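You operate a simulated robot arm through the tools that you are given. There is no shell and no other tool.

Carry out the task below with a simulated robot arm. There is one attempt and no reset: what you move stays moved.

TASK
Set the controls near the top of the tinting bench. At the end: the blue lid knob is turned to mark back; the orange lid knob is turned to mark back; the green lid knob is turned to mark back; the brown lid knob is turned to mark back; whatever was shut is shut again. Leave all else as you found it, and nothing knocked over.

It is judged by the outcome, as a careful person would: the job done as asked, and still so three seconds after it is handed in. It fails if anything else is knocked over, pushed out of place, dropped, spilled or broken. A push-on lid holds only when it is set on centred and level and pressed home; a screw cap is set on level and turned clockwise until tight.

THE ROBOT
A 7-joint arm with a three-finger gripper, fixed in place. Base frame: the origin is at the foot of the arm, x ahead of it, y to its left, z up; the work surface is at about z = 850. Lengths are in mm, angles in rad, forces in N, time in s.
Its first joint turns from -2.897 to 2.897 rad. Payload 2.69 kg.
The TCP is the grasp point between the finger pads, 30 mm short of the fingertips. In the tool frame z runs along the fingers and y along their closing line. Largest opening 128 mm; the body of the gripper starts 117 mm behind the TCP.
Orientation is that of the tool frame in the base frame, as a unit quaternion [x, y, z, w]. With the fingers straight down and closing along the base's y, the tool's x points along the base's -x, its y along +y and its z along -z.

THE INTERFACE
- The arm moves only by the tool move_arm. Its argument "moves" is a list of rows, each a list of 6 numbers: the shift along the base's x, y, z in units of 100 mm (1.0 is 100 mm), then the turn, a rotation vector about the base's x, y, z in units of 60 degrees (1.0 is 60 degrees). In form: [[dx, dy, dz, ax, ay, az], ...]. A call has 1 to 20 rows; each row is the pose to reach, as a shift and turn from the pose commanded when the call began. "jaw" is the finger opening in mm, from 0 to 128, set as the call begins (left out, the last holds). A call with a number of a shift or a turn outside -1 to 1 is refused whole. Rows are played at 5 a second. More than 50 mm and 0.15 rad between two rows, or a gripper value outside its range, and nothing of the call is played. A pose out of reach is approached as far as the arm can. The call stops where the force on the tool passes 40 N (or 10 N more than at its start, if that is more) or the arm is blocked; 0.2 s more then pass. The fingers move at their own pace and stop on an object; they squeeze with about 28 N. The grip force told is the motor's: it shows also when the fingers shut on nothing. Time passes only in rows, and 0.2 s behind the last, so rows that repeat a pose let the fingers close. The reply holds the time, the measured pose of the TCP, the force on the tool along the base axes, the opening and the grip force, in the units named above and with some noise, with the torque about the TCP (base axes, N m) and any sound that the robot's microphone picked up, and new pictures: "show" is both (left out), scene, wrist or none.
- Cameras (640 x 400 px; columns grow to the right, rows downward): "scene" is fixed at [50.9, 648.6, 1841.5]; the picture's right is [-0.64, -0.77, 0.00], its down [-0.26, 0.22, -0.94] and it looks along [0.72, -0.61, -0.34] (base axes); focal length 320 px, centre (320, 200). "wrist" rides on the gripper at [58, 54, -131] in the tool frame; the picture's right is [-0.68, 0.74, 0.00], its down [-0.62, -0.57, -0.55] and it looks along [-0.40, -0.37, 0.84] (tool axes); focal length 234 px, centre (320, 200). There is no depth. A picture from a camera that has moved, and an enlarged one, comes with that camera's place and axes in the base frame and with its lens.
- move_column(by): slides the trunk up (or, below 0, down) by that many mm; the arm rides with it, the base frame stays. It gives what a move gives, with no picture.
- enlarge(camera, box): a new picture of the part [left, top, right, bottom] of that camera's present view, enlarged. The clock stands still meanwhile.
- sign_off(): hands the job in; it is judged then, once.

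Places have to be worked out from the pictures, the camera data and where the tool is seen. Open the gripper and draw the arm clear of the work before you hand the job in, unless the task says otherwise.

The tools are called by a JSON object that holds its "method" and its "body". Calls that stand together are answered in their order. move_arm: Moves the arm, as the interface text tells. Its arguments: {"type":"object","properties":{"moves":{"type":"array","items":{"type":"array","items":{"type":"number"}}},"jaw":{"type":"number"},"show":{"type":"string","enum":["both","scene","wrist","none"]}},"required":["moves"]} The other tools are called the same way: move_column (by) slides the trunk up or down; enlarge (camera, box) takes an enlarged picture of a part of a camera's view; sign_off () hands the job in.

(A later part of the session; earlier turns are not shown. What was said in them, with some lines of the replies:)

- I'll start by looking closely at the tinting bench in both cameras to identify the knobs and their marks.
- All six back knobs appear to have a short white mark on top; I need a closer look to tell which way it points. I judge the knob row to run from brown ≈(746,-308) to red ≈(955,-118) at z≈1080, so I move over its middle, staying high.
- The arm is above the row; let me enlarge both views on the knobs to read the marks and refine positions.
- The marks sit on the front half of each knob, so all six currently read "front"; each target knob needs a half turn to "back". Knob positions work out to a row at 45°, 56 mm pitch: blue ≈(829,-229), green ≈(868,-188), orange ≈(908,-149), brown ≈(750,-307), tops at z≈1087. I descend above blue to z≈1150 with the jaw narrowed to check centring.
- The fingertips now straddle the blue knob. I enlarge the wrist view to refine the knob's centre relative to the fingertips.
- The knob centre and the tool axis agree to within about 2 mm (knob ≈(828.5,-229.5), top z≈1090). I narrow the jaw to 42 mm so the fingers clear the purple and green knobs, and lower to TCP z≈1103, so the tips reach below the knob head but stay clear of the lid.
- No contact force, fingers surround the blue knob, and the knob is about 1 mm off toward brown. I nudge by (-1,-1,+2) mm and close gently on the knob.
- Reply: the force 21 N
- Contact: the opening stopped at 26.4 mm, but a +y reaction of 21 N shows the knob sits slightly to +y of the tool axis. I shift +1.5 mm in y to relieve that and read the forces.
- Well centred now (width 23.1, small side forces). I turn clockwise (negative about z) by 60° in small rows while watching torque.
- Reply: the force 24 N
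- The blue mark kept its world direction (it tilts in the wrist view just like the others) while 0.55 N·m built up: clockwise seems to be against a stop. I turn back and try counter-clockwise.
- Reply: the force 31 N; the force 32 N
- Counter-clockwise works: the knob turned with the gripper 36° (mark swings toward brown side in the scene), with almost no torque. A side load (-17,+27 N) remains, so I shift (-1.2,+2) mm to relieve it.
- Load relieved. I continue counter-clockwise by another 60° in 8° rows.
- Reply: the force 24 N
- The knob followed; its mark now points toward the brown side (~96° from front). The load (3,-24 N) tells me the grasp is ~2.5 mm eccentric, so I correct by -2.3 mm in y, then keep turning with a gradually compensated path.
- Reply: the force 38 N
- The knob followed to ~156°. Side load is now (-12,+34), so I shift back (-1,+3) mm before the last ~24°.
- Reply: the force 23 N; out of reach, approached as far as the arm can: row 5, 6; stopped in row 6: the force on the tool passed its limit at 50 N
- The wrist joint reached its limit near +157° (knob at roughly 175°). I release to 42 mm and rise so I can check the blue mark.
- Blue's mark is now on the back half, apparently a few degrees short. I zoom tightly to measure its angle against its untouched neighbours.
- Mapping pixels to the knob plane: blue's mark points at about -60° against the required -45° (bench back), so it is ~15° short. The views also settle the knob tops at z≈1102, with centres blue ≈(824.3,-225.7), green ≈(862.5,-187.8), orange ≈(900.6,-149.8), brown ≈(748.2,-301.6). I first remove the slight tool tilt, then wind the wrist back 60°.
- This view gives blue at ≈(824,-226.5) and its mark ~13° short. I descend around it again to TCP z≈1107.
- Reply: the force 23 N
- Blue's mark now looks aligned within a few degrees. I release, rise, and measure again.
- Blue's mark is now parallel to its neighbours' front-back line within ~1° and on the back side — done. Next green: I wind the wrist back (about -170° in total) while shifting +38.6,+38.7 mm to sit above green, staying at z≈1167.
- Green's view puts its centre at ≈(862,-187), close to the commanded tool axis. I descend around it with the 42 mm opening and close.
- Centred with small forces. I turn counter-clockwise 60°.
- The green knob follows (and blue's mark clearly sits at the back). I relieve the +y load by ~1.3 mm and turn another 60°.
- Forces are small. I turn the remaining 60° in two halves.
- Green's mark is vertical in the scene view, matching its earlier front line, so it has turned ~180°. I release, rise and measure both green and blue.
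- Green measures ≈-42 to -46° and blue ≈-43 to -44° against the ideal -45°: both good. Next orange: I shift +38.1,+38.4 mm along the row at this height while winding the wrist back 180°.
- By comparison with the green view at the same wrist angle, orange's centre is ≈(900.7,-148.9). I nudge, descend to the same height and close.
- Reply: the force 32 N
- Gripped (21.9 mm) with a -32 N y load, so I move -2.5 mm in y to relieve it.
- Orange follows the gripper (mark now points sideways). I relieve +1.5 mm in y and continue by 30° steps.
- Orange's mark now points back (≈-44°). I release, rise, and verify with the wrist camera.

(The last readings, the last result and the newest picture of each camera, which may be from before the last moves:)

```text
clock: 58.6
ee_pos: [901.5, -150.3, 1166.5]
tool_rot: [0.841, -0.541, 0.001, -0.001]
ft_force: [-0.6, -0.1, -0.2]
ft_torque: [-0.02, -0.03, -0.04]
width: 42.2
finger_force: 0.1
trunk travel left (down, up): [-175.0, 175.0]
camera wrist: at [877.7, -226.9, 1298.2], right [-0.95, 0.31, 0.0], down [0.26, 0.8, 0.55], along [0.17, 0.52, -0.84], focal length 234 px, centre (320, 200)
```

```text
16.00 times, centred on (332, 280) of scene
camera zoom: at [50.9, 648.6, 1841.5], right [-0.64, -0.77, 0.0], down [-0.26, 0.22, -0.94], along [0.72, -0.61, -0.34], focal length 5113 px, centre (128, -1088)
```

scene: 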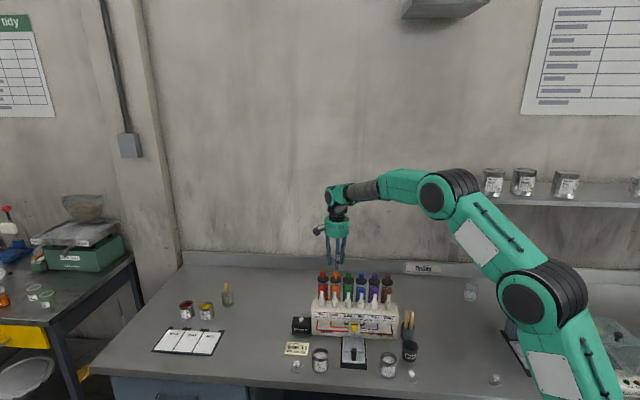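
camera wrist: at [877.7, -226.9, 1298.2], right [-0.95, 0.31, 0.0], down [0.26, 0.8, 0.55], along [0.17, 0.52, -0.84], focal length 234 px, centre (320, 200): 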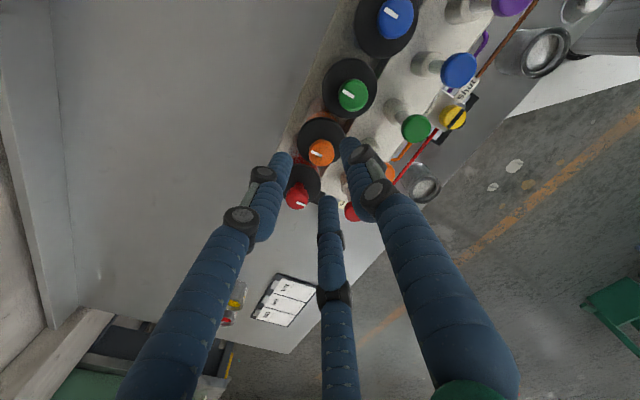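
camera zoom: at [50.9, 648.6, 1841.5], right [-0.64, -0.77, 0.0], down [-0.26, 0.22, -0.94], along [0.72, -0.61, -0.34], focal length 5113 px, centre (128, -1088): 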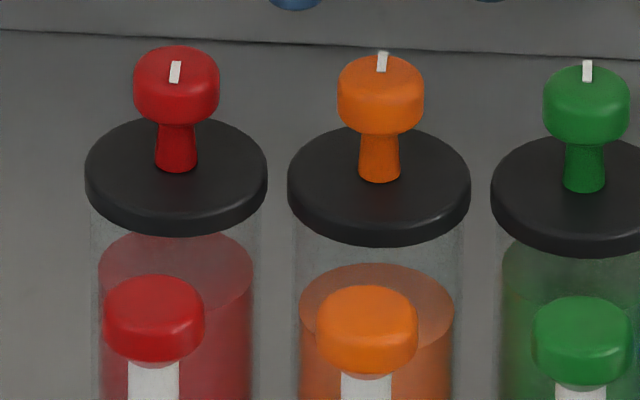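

Orange measures ≈-44 to -47°: good. Now I travel back over the row at this height to above brown ≈(746.9,-300.9), winding the wrist back as I go.

{"method": "move_arm", "body": {"moves": [[-0.12, -0.12, 0, 0, 0, -0.125], [-0.25, -0.25, 0, 0, 0, -0.25], [-0.37, -0.37, 0, 0, 0, -0.375], [-0.5, -0.5, 0, 0, 0, -0.5], [-0.62, -0.62, 0, 0, 0, -0.625], [-0.75, -0.75, 0, 0, 0, -0.75], [-0.87, -0.87, 0, 0, 0, -0.875], [-0.95, -0.95, 0, 0, 0, -1.0]], "show": "none"}}

{"method": "move_arm", "body": {"moves": [[-0.1, -0.1, 0, 0, 0, -0.125], [-0.2, -0.2, 0, 0, 0, -0.25], [-0.3, -0.3, 0, 0, 0, -0.375], [-0.4, -0.4, 0, 0, 0, -0.5], [-0.5, -0.5, 0, 0, 0, -0.625], [-0.584, -0.553, 0, 0, 0, -0.75], [-0.584, -0.553, 0, 0, 0, -0.875], [-0.584, -0.553, 0, 0, 0, -1.0]], "show": "none"}}

{"method": "move_arm", "body": {"moves": [[0, 0, 0, 0, 0, -0.125], [0, 0, 0, 0, 0, -0.25], [0, 0, 0, 0, 0, -0.375], [0, 0, 0, 0, 0, -0.5], [0, 0, 0, 0, 0, -0.625], [0, 0, 0, 0, 0, -0.75], [0, 0, 0, 0, 0, -0.875], [0, 0, 0, 0, 0, -1.0], [0, 0, 0, 0, 0, -1.0]], "show": "both"}}

{"method": "enlarge", "body": {"camera": "wrist", "box": [280, 110, 360, 160]}}

```text
clock: 60.4
ee_pos: [803.5, -245.4, 1165.9]
tool_rot: [-0.457, 0.889, -0.001, 0.0]
ft_force: [0.7, 0.5, 0.3]
ft_torque: [0.01, -0.02, 0.02]
width: 42.2
finger_force: 0.1
trunk travel left (down, up): [-175.0, 175.0]
```

```text
clock: 62.2
ee_pos: [747.1, -300.2, 1167.9]
tool_rot: [0.049, 0.999, -0.001, -0.001]
ft_force: [-0.4, 0.2, -1.2]
ft_torque: [-0.02, 0.01, -0.01]
width: 42.2
finger_force: 0.1
trunk travel left (down, up): [-175.0, 175.0]
```

```text
clock: 64.2
ee_pos: [746.7, -300.6, 1167.2]
tool_rot: [0.54, 0.841, 0.0, -0.001]
ft_force: [0.3, -0.3, 0.2]
ft_torque: [-0.02, 0.01, -0.01]
width: 42.0
finger_force: 0.0
trunk travel left (down, up): [-175.0, 175.0]
camera wrist: at [773.7, -225.1, 1298.1], right [0.95, -0.31, 0.0], down [-0.26, -0.79, 0.55], along [-0.17, -0.52, -0.84], focal length 234 px, centre (320, 200)
```

scene: 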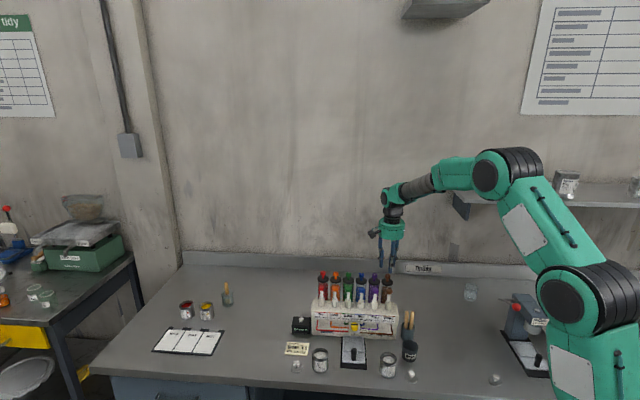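
wrist: 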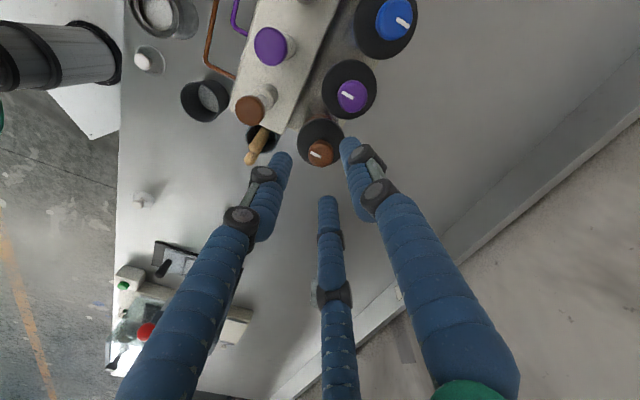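

```text
8.00 times, centred on (320, 135) of wrist
camera zoom: at [773.7, -225.1, 1298.1], right [0.95, -0.31, 0.0], down [-0.26, -0.79, 0.55], along [-0.17, -0.52, -0.84], focal length 1873 px, centre (320, 720)
```

zoom: 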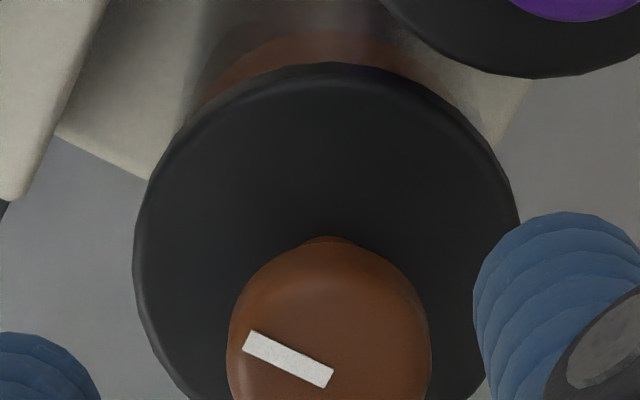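

Brown sits in the view almost exactly as green did before its grasp, so I use the same small offset (+0.2,-1.6 mm), descend and close. The brush cup is ~100 mm away and much lower, so it's clear.

{"method": "move_arm", "body": {"moves": [[0.002, -0.016, -0.25, 0, 0, 0], [0.002, -0.016, -0.45, 0, 0, 0], [0.002, -0.016, -0.6, 0, 0, 0], [0.002, -0.016, -0.6, 0, 0, 0]], "show": "none"}}

{"method": "move_arm", "body": {"moves": [[0, 0, 0, 0, 0, 0], [0, 0, 0, 0, 0, 0], [0, 0, 0, 0, 0, 0]], "jaw": 12, "show": "wrist"}}

```text
clock: 65.2
ee_pos: [747.9, -301.8, 1105.7]
tool_rot: [0.541, 0.841, 0.0, -0.001]
ft_force: [0.2, 0.6, -0.8]
ft_torque: [-0.01, 0.02, 0.0]
width: 41.6
finger_force: 0.0
trunk travel left (down, up): [-175.0, 175.0]
```

```text
clock: 66.0
ee_pos: [747.2, -300.9, 1106.2]
tool_rot: [0.541, 0.841, -0.001, -0.001]
ft_force: [-1.7, -1.5, -0.2]
ft_torque: [-0.02, 0.02, 0.05]
width: 22.2
finger_force: 7.9
trunk travel left (down, up): [-175.0, 175.0]
camera wrist: at [774.0, -227.2, 1236.9], right [0.95, -0.31, 0.0], down [-0.26, -0.8, 0.55], along [-0.17, -0.52, -0.84], focal length 234 px, centre (320, 200)
```

wrist: 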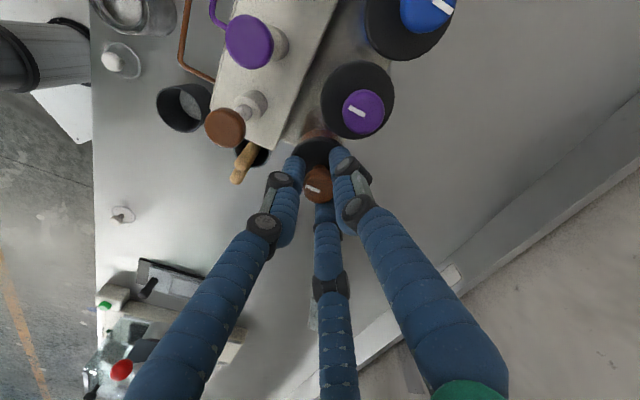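

Nicely centred — almost zero side force. I turn counter-clockwise in 30° steps, watching the loads.

{"method": "move_arm", "body": {"moves": [[0, 0, 0, 0, 0, 0], [0, 0, 0, 0, 0, 0], [0, 0, 0, 0, 0, 0.125], [0, 0, 0, 0, 0, 0.25], [0, 0, 0, 0, 0, 0.375], [0, 0, 0, 0, 0, 0.5]], "show": "wrist"}}

```text
clock: 67.4
ee_pos: [746.8, -301.9, 1106.3]
tool_rot: [0.304, 0.953, 0.0, -0.002]
ft_force: [1.0, -7.0, -17.6]
ft_torque: [-0.37, -0.1, 0.01]
width: 21.9
finger_force: 44.5
trunk travel left (down, up): [-175.0, 175.0]
camera wrist: at [732.9, -225.0, 1237.0], right [0.98, 0.21, 0.0], down [0.18, -0.82, 0.55], along [0.11, -0.54, -0.84], focal length 234 px, centre (320, 200)
```

wrist: 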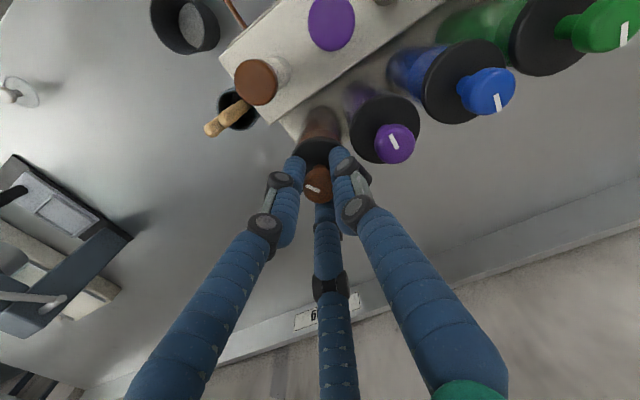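

Brown follows. A slight downward pull (-18 N) has built up, so I ease down 1 mm and go on.

{"method": "move_arm", "body": {"moves": [[0, -0.006, -0.01, 0, 0, 0], [0, -0.006, -0.01, 0, 0, 0.125], [0, -0.006, -0.01, 0, 0, 0.25], [0, -0.006, -0.01, 0, 0, 0.375], [0, -0.006, -0.01, 0, 0, 0.5]], "show": "none"}}

```text
clock: 68.6
ee_pos: [748.9, -301.6, 1105.1]
tool_rot: [0.047, 0.999, -0.002, -0.001]
ft_force: [4.9, 11.8, -9.1]
ft_torque: [0.5, -0.26, 0.02]
width: 21.8
finger_force: 45.5
trunk travel left (down, up): [-175.0, 175.0]
```

{"method": "move_arm", "body": {"moves": [[0.004, 0.01, -0.005, 0, 0, 0], [0.004, 0.01, -0.005, 0, 0, 0.125], [0.004, 0.01, -0.005, 0, 0, 0.25], [0.004, 0.01, -0.005, 0, 0, 0.375], [0.004, 0.01, -0.005, 0, 0, 0.5]], "show": "none"}}

```text
clock: 69.8
ee_pos: [746.5, -301.3, 1107.1]
tool_rot: [-0.214, 0.977, -0.001, 0.0]
ft_force: [-2.5, -6.0, -5.7]
ft_torque: [-0.51, -0.22, -0.01]
width: 21.8
finger_force: 44.5
trunk travel left (down, up): [-175.0, 175.0]
```

{"method": "move_arm", "body": {"moves": [[0, -0.004, 0, 0, 0, 0.125], [0, -0.004, 0, 0, 0, 0.25], [0, -0.004, 0, 0, 0, 0.375], [0, -0.004, 0, 0, 0, 0.5]], "show": "none"}}

{"method": "move_arm", "body": {"moves": [[0, 0, 0, 0, 0, 0.125], [0, 0, 0, 0, 0, 0.25], [0, 0, 0, 0, 0, 0.375], [0, 0, 0, 0, 0, 0.5]], "show": "none"}}

```text
clock: 70.8
ee_pos: [747.6, -301.9, 1106.2]
tool_rot: [-0.458, 0.889, 0.0, -0.002]
ft_force: [-6.2, -6.0, -9.6]
ft_torque: [-0.23, -0.03, 0.01]
width: 22.0
finger_force: 44.9
trunk travel left (down, up): [-175.0, 175.0]
```

```text
clock: 71.8
ee_pos: [746.9, -301.0, 1107.7]
tool_rot: [-0.673, 0.74, -0.001, 0.0]
ft_force: [-8.2, -2.8, -3.0]
ft_torque: [0.07, 0.54, 0.01]
width: 21.7
finger_force: 44.4
trunk travel left (down, up): [-175.0, 175.0]
```

150° done with modest loads. I turn the last 30° and look.

{"method": "move_arm", "body": {"moves": [[-0.007, -0.002, 0, 0, 0, 0.125], [-0.007, -0.002, 0, 0, 0, 0.25], [-0.007, -0.002, 0, 0, 0, 0.375], [-0.007, -0.002, 0, 0, 0, 0.5], [-0.007, -0.002, 0, 0, 0, 0.5]], "show": "wrist"}}

{"method": "enlarge", "body": {"camera": "scene", "box": [365, 272, 405, 297]}}

{"method": "enlarge", "body": {"camera": "wrist", "box": [280, 60, 400, 220]}}

```text
clock: 73.0
ee_pos: [747.6, -301.6, 1105.0]
tool_rot: [0.842, -0.54, 0.001, -0.001]
ft_force: [-1.4, -3.3, -1.7]
ft_torque: [-0.14, 0.01, 0.03]
width: 21.6
finger_force: 45.1
trunk travel left (down, up): [-175.0, 175.0]
camera wrist: at [724.1, -378.1, 1237.0], right [-0.95, 0.31, 0.0], down [0.26, 0.8, 0.55], along [0.17, 0.52, -0.84], focal length 234 px, centre (320, 200)
```

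wrist: 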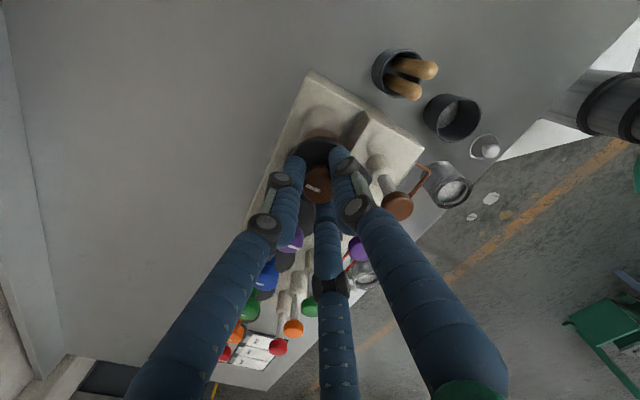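

```text
16.00 times, centred on (385, 284) of scene
camera zoom: at [50.9, 648.6, 1841.5], right [-0.64, -0.77, 0.0], down [-0.26, 0.22, -0.94], along [0.72, -0.61, -0.34], focal length 5113 px, centre (-720, -1152)
```

zoom: 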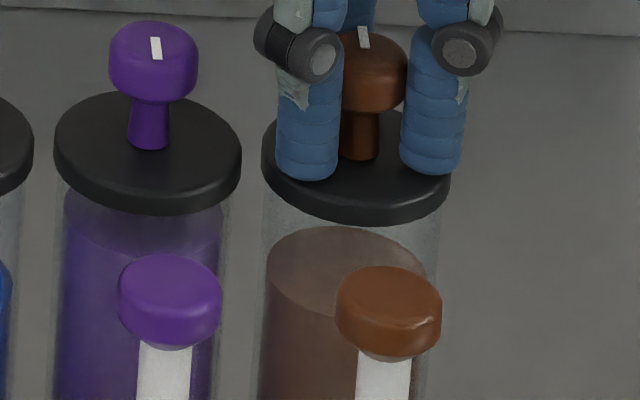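

```text
2.50 times, centred on (340, 140) of wrist
camera zoom: at [724.1, -378.1, 1237.0], right [-0.95, 0.31, 0.0], down [0.26, 0.8, 0.55], along [0.17, 0.52, -0.84], focal length 585 px, centre (270, 350)
```

zoom: 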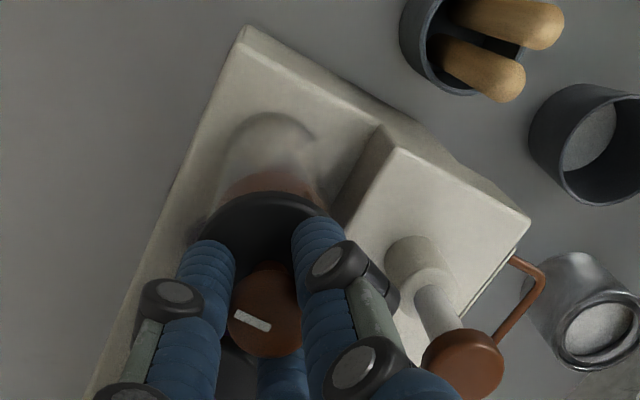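

Brown measures ≈-44.6°: on target. I release and rise well clear.

{"method": "move_arm", "body": {"moves": [[0, 0, 0, 0, 0, 0], [0, 0, 0, 0, 0, 0], [0, 0, 0, 0, 0, 0], [0, 0, 0.25, 0, 0, 0], [0, 0, 0.6, 0, 0, 0], [0, 0, 1.0, 0, 0, 0], [0, 0, 1.0, 0, 0, 0]], "jaw": 42, "show": "wrist"}}

{"method": "move_arm", "body": {"moves": [[0, 0.05, 0.3, 0, 0, -0.125], [-0.05, 0.15, 0.6, 0, 0, -0.25], [-0.1, 0.25, 0.9, 0, 0, -0.375], [-0.2, 0.4, 1.0, 0, 0, -0.5], [-0.3, 0.6, 1.0, 0, 0, -0.625], [-0.4, 0.8, 1.0, 0, 0, -0.75], [-0.5, 1.0, 1.0, 0, 0, -0.875], [-0.5, 1.0, 1.0, 0, 0, -1.0]], "show": "none"}}

{"method": "move_arm", "body": {"moves": [[0, 0, 0.3, 0, 0, -0.125], [0, 0, 0.6, 0, 0, -0.25], [0, 0, 0.7, 0, 0, -0.375], [0, 0, 0.7, 0, 0, -0.5], [0, 0, 0.7, 0, 0, -0.625], [0, 0, 0.7, 0, 0, -0.75], [0, 0, 0.7, 0, 0, -0.875], [0, 0, 0.7, 0, 0, -0.9]], "jaw": 128, "show": "both"}}

{"method": "enlarge", "body": {"camera": "scene", "box": [280, 250, 440, 390]}}

{"method": "enlarge", "body": {"camera": "scene", "box": [315, 265, 400, 315]}}

```text
clock: 74.6
ee_pos: [744.9, -298.8, 1205.0]
tool_rot: [0.841, -0.541, 0.001, -0.001]
ft_force: [0.0, 0.6, 0.2]
ft_torque: [0.0, -0.01, -0.04]
width: 42.1
finger_force: 0.0
trunk travel left (down, up): [-175.0, 175.0]
camera wrist: at [722.0, -374.6, 1336.4], right [-0.95, 0.31, 0.0], down [0.26, 0.8, 0.55], along [0.17, 0.52, -0.84], focal length 234 px, centre (320, 200)
```

wrist: 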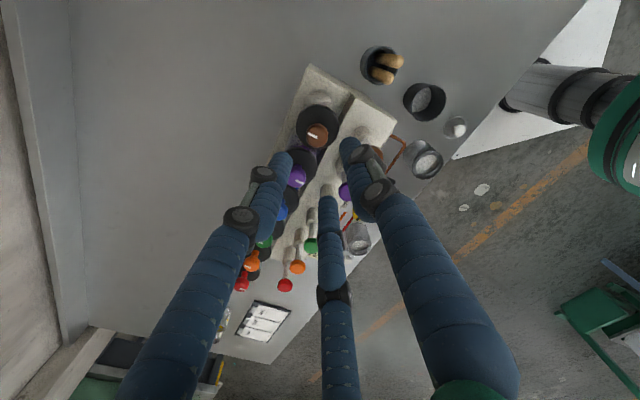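

```text
clock: 76.4
ee_pos: [697.2, -201.5, 1306.4]
tool_rot: [-0.457, 0.889, -0.001, 0.0]
ft_force: [0.6, 0.4, 1.1]
ft_torque: [0.0, -0.01, -0.02]
width: 42.2
finger_force: 0.0
trunk travel left (down, up): [-175.0, 175.0]
```

```text
clock: 78.2
ee_pos: [697.0, -201.0, 1375.9]
tool_rot: [-0.004, 1.0, -0.001, -0.001]
ft_force: [-0.2, 0.8, -0.2]
ft_torque: [0.01, 0.02, 0.0]
width: 127.7
finger_force: 0.2
trunk travel left (down, up): [-175.0, 175.0]
camera wrist: at [639.3, -148.5, 1507.4], right [0.67, 0.74, 0.0], down [0.62, -0.56, 0.55], along [0.41, -0.37, -0.84], focal length 234 px, centre (320, 200)
```

scene: 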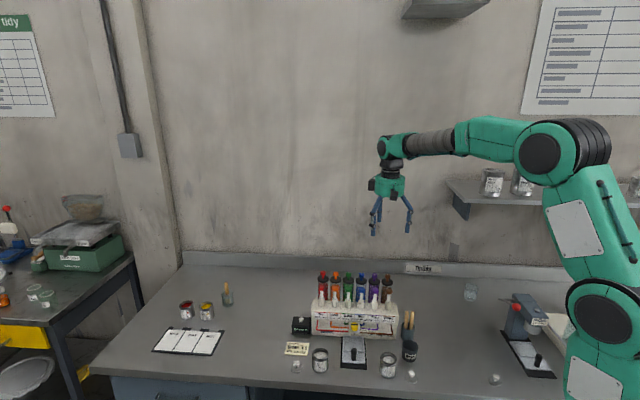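
wrist: 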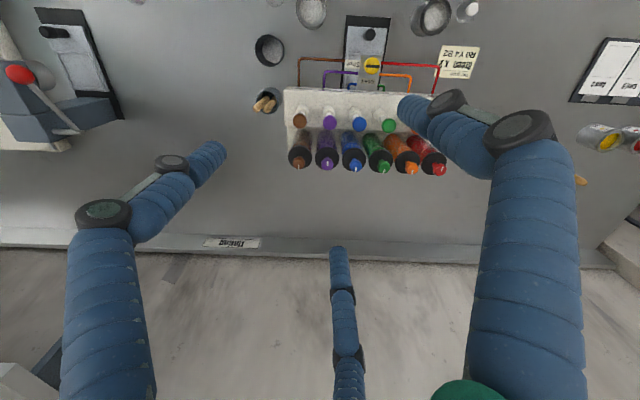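

```text
2.86 times, centred on (360, 320) of scene
camera zoom: at [50.9, 648.6, 1841.5], right [-0.64, -0.77, 0.0], down [-0.26, 0.22, -0.94], along [0.72, -0.61, -0.34], focal length 913 px, centre (206, -143)
```

zoom: 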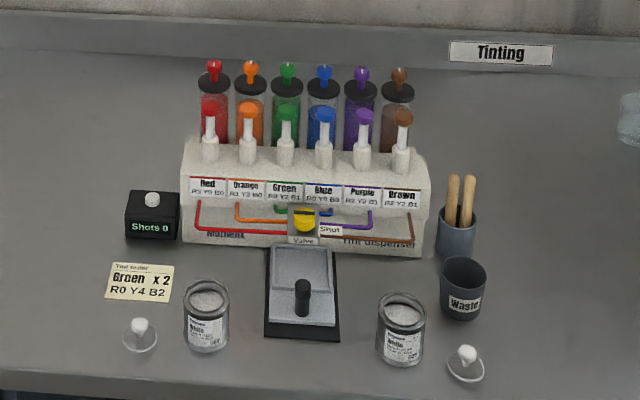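

```text
7.53 times, centred on (358, 290) of scene
camera zoom: at [50.9, 648.6, 1841.5], right [-0.64, -0.77, 0.0], down [-0.26, 0.22, -0.94], along [0.72, -0.61, -0.34], focal length 2406 px, centre (38, -478)
```

zoom: 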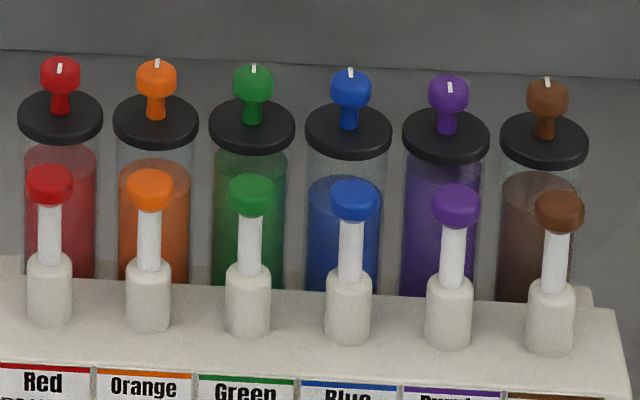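

Everything else looks exactly as at the start: shot counter 0, valve shut, lids in place. A last close look from the wrist camera confirms the marks before handing in.

{"method": "enlarge", "body": {"camera": "wrist", "box": [275, 130, 455, 185]}}

{"method": "enlarge", "body": {"camera": "scene", "box": [312, 266, 358, 294]}}

{"method": "enlarge", "body": {"camera": "scene", "box": [350, 266, 396, 294]}}

```text
3.56 times, centred on (365, 158) of wrist
camera zoom: at [639.3, -148.5, 1507.4], right [0.67, 0.74, 0.0], down [0.62, -0.56, 0.55], along [0.41, -0.37, -0.84], focal length 833 px, centre (160, 351)
```

zoom: 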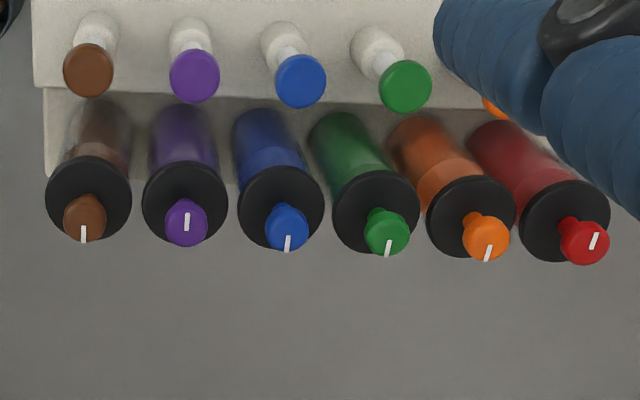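

```text
13.91 times, centred on (335, 280) of scene
camera zoom: at [50.9, 648.6, 1841.5], right [-0.64, -0.77, 0.0], down [-0.26, 0.22, -0.94], along [0.72, -0.61, -0.34], focal length 4446 px, centre (111, -913)
```

zoom: 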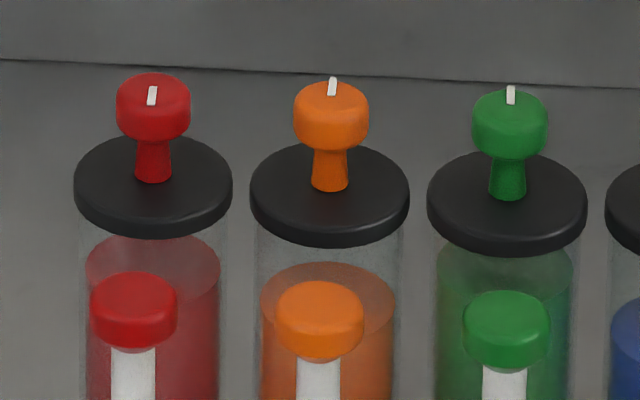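

```text
13.91 times, centred on (373, 280) of scene
camera zoom: at [50.9, 648.6, 1841.5], right [-0.64, -0.77, 0.0], down [-0.26, 0.22, -0.94], along [0.72, -0.61, -0.34], focal length 4446 px, centre (-417, -913)
```

zoom: 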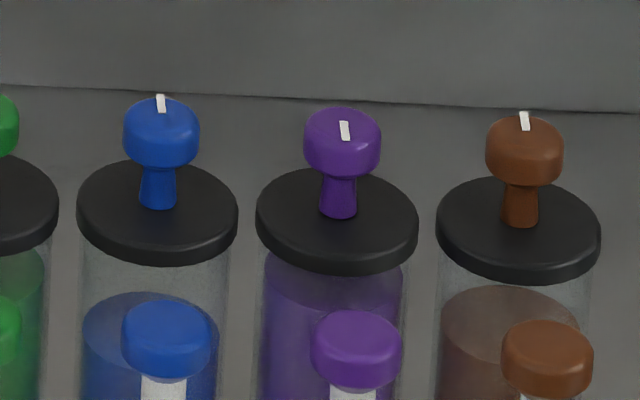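

Blue, orange, green and brown all have their marks at the back. Red and purple still face front, the valve is shut, the lids are seated, and nothing has moved. The gripper is open and the arm is clear, so I hand the job in.

{"method": "sign_off", "body": {}}

```text
The job is handed in.
```

The blue, orange, green and brown lid knobs are all turned so their marks point to the back. In the last pictures each mark sits within a few degrees of straight back.

- **Left alone:** the red and purple knobs still have their marks at the front. The lids are seated, the valve still reads shut, and the shot counter still reads 0.
- **Turning direction:** the knobs were turned counter-clockwise. Blue, the only one I tried clockwise, would not turn that way.
- **Blue knob:** it stopped about 15° short when the wrist joint reached its limit. I gripped it again and finished the turn.
- **Arm:** the gripper is open and the arm was drawn up clear of the bench before I handed the job in.
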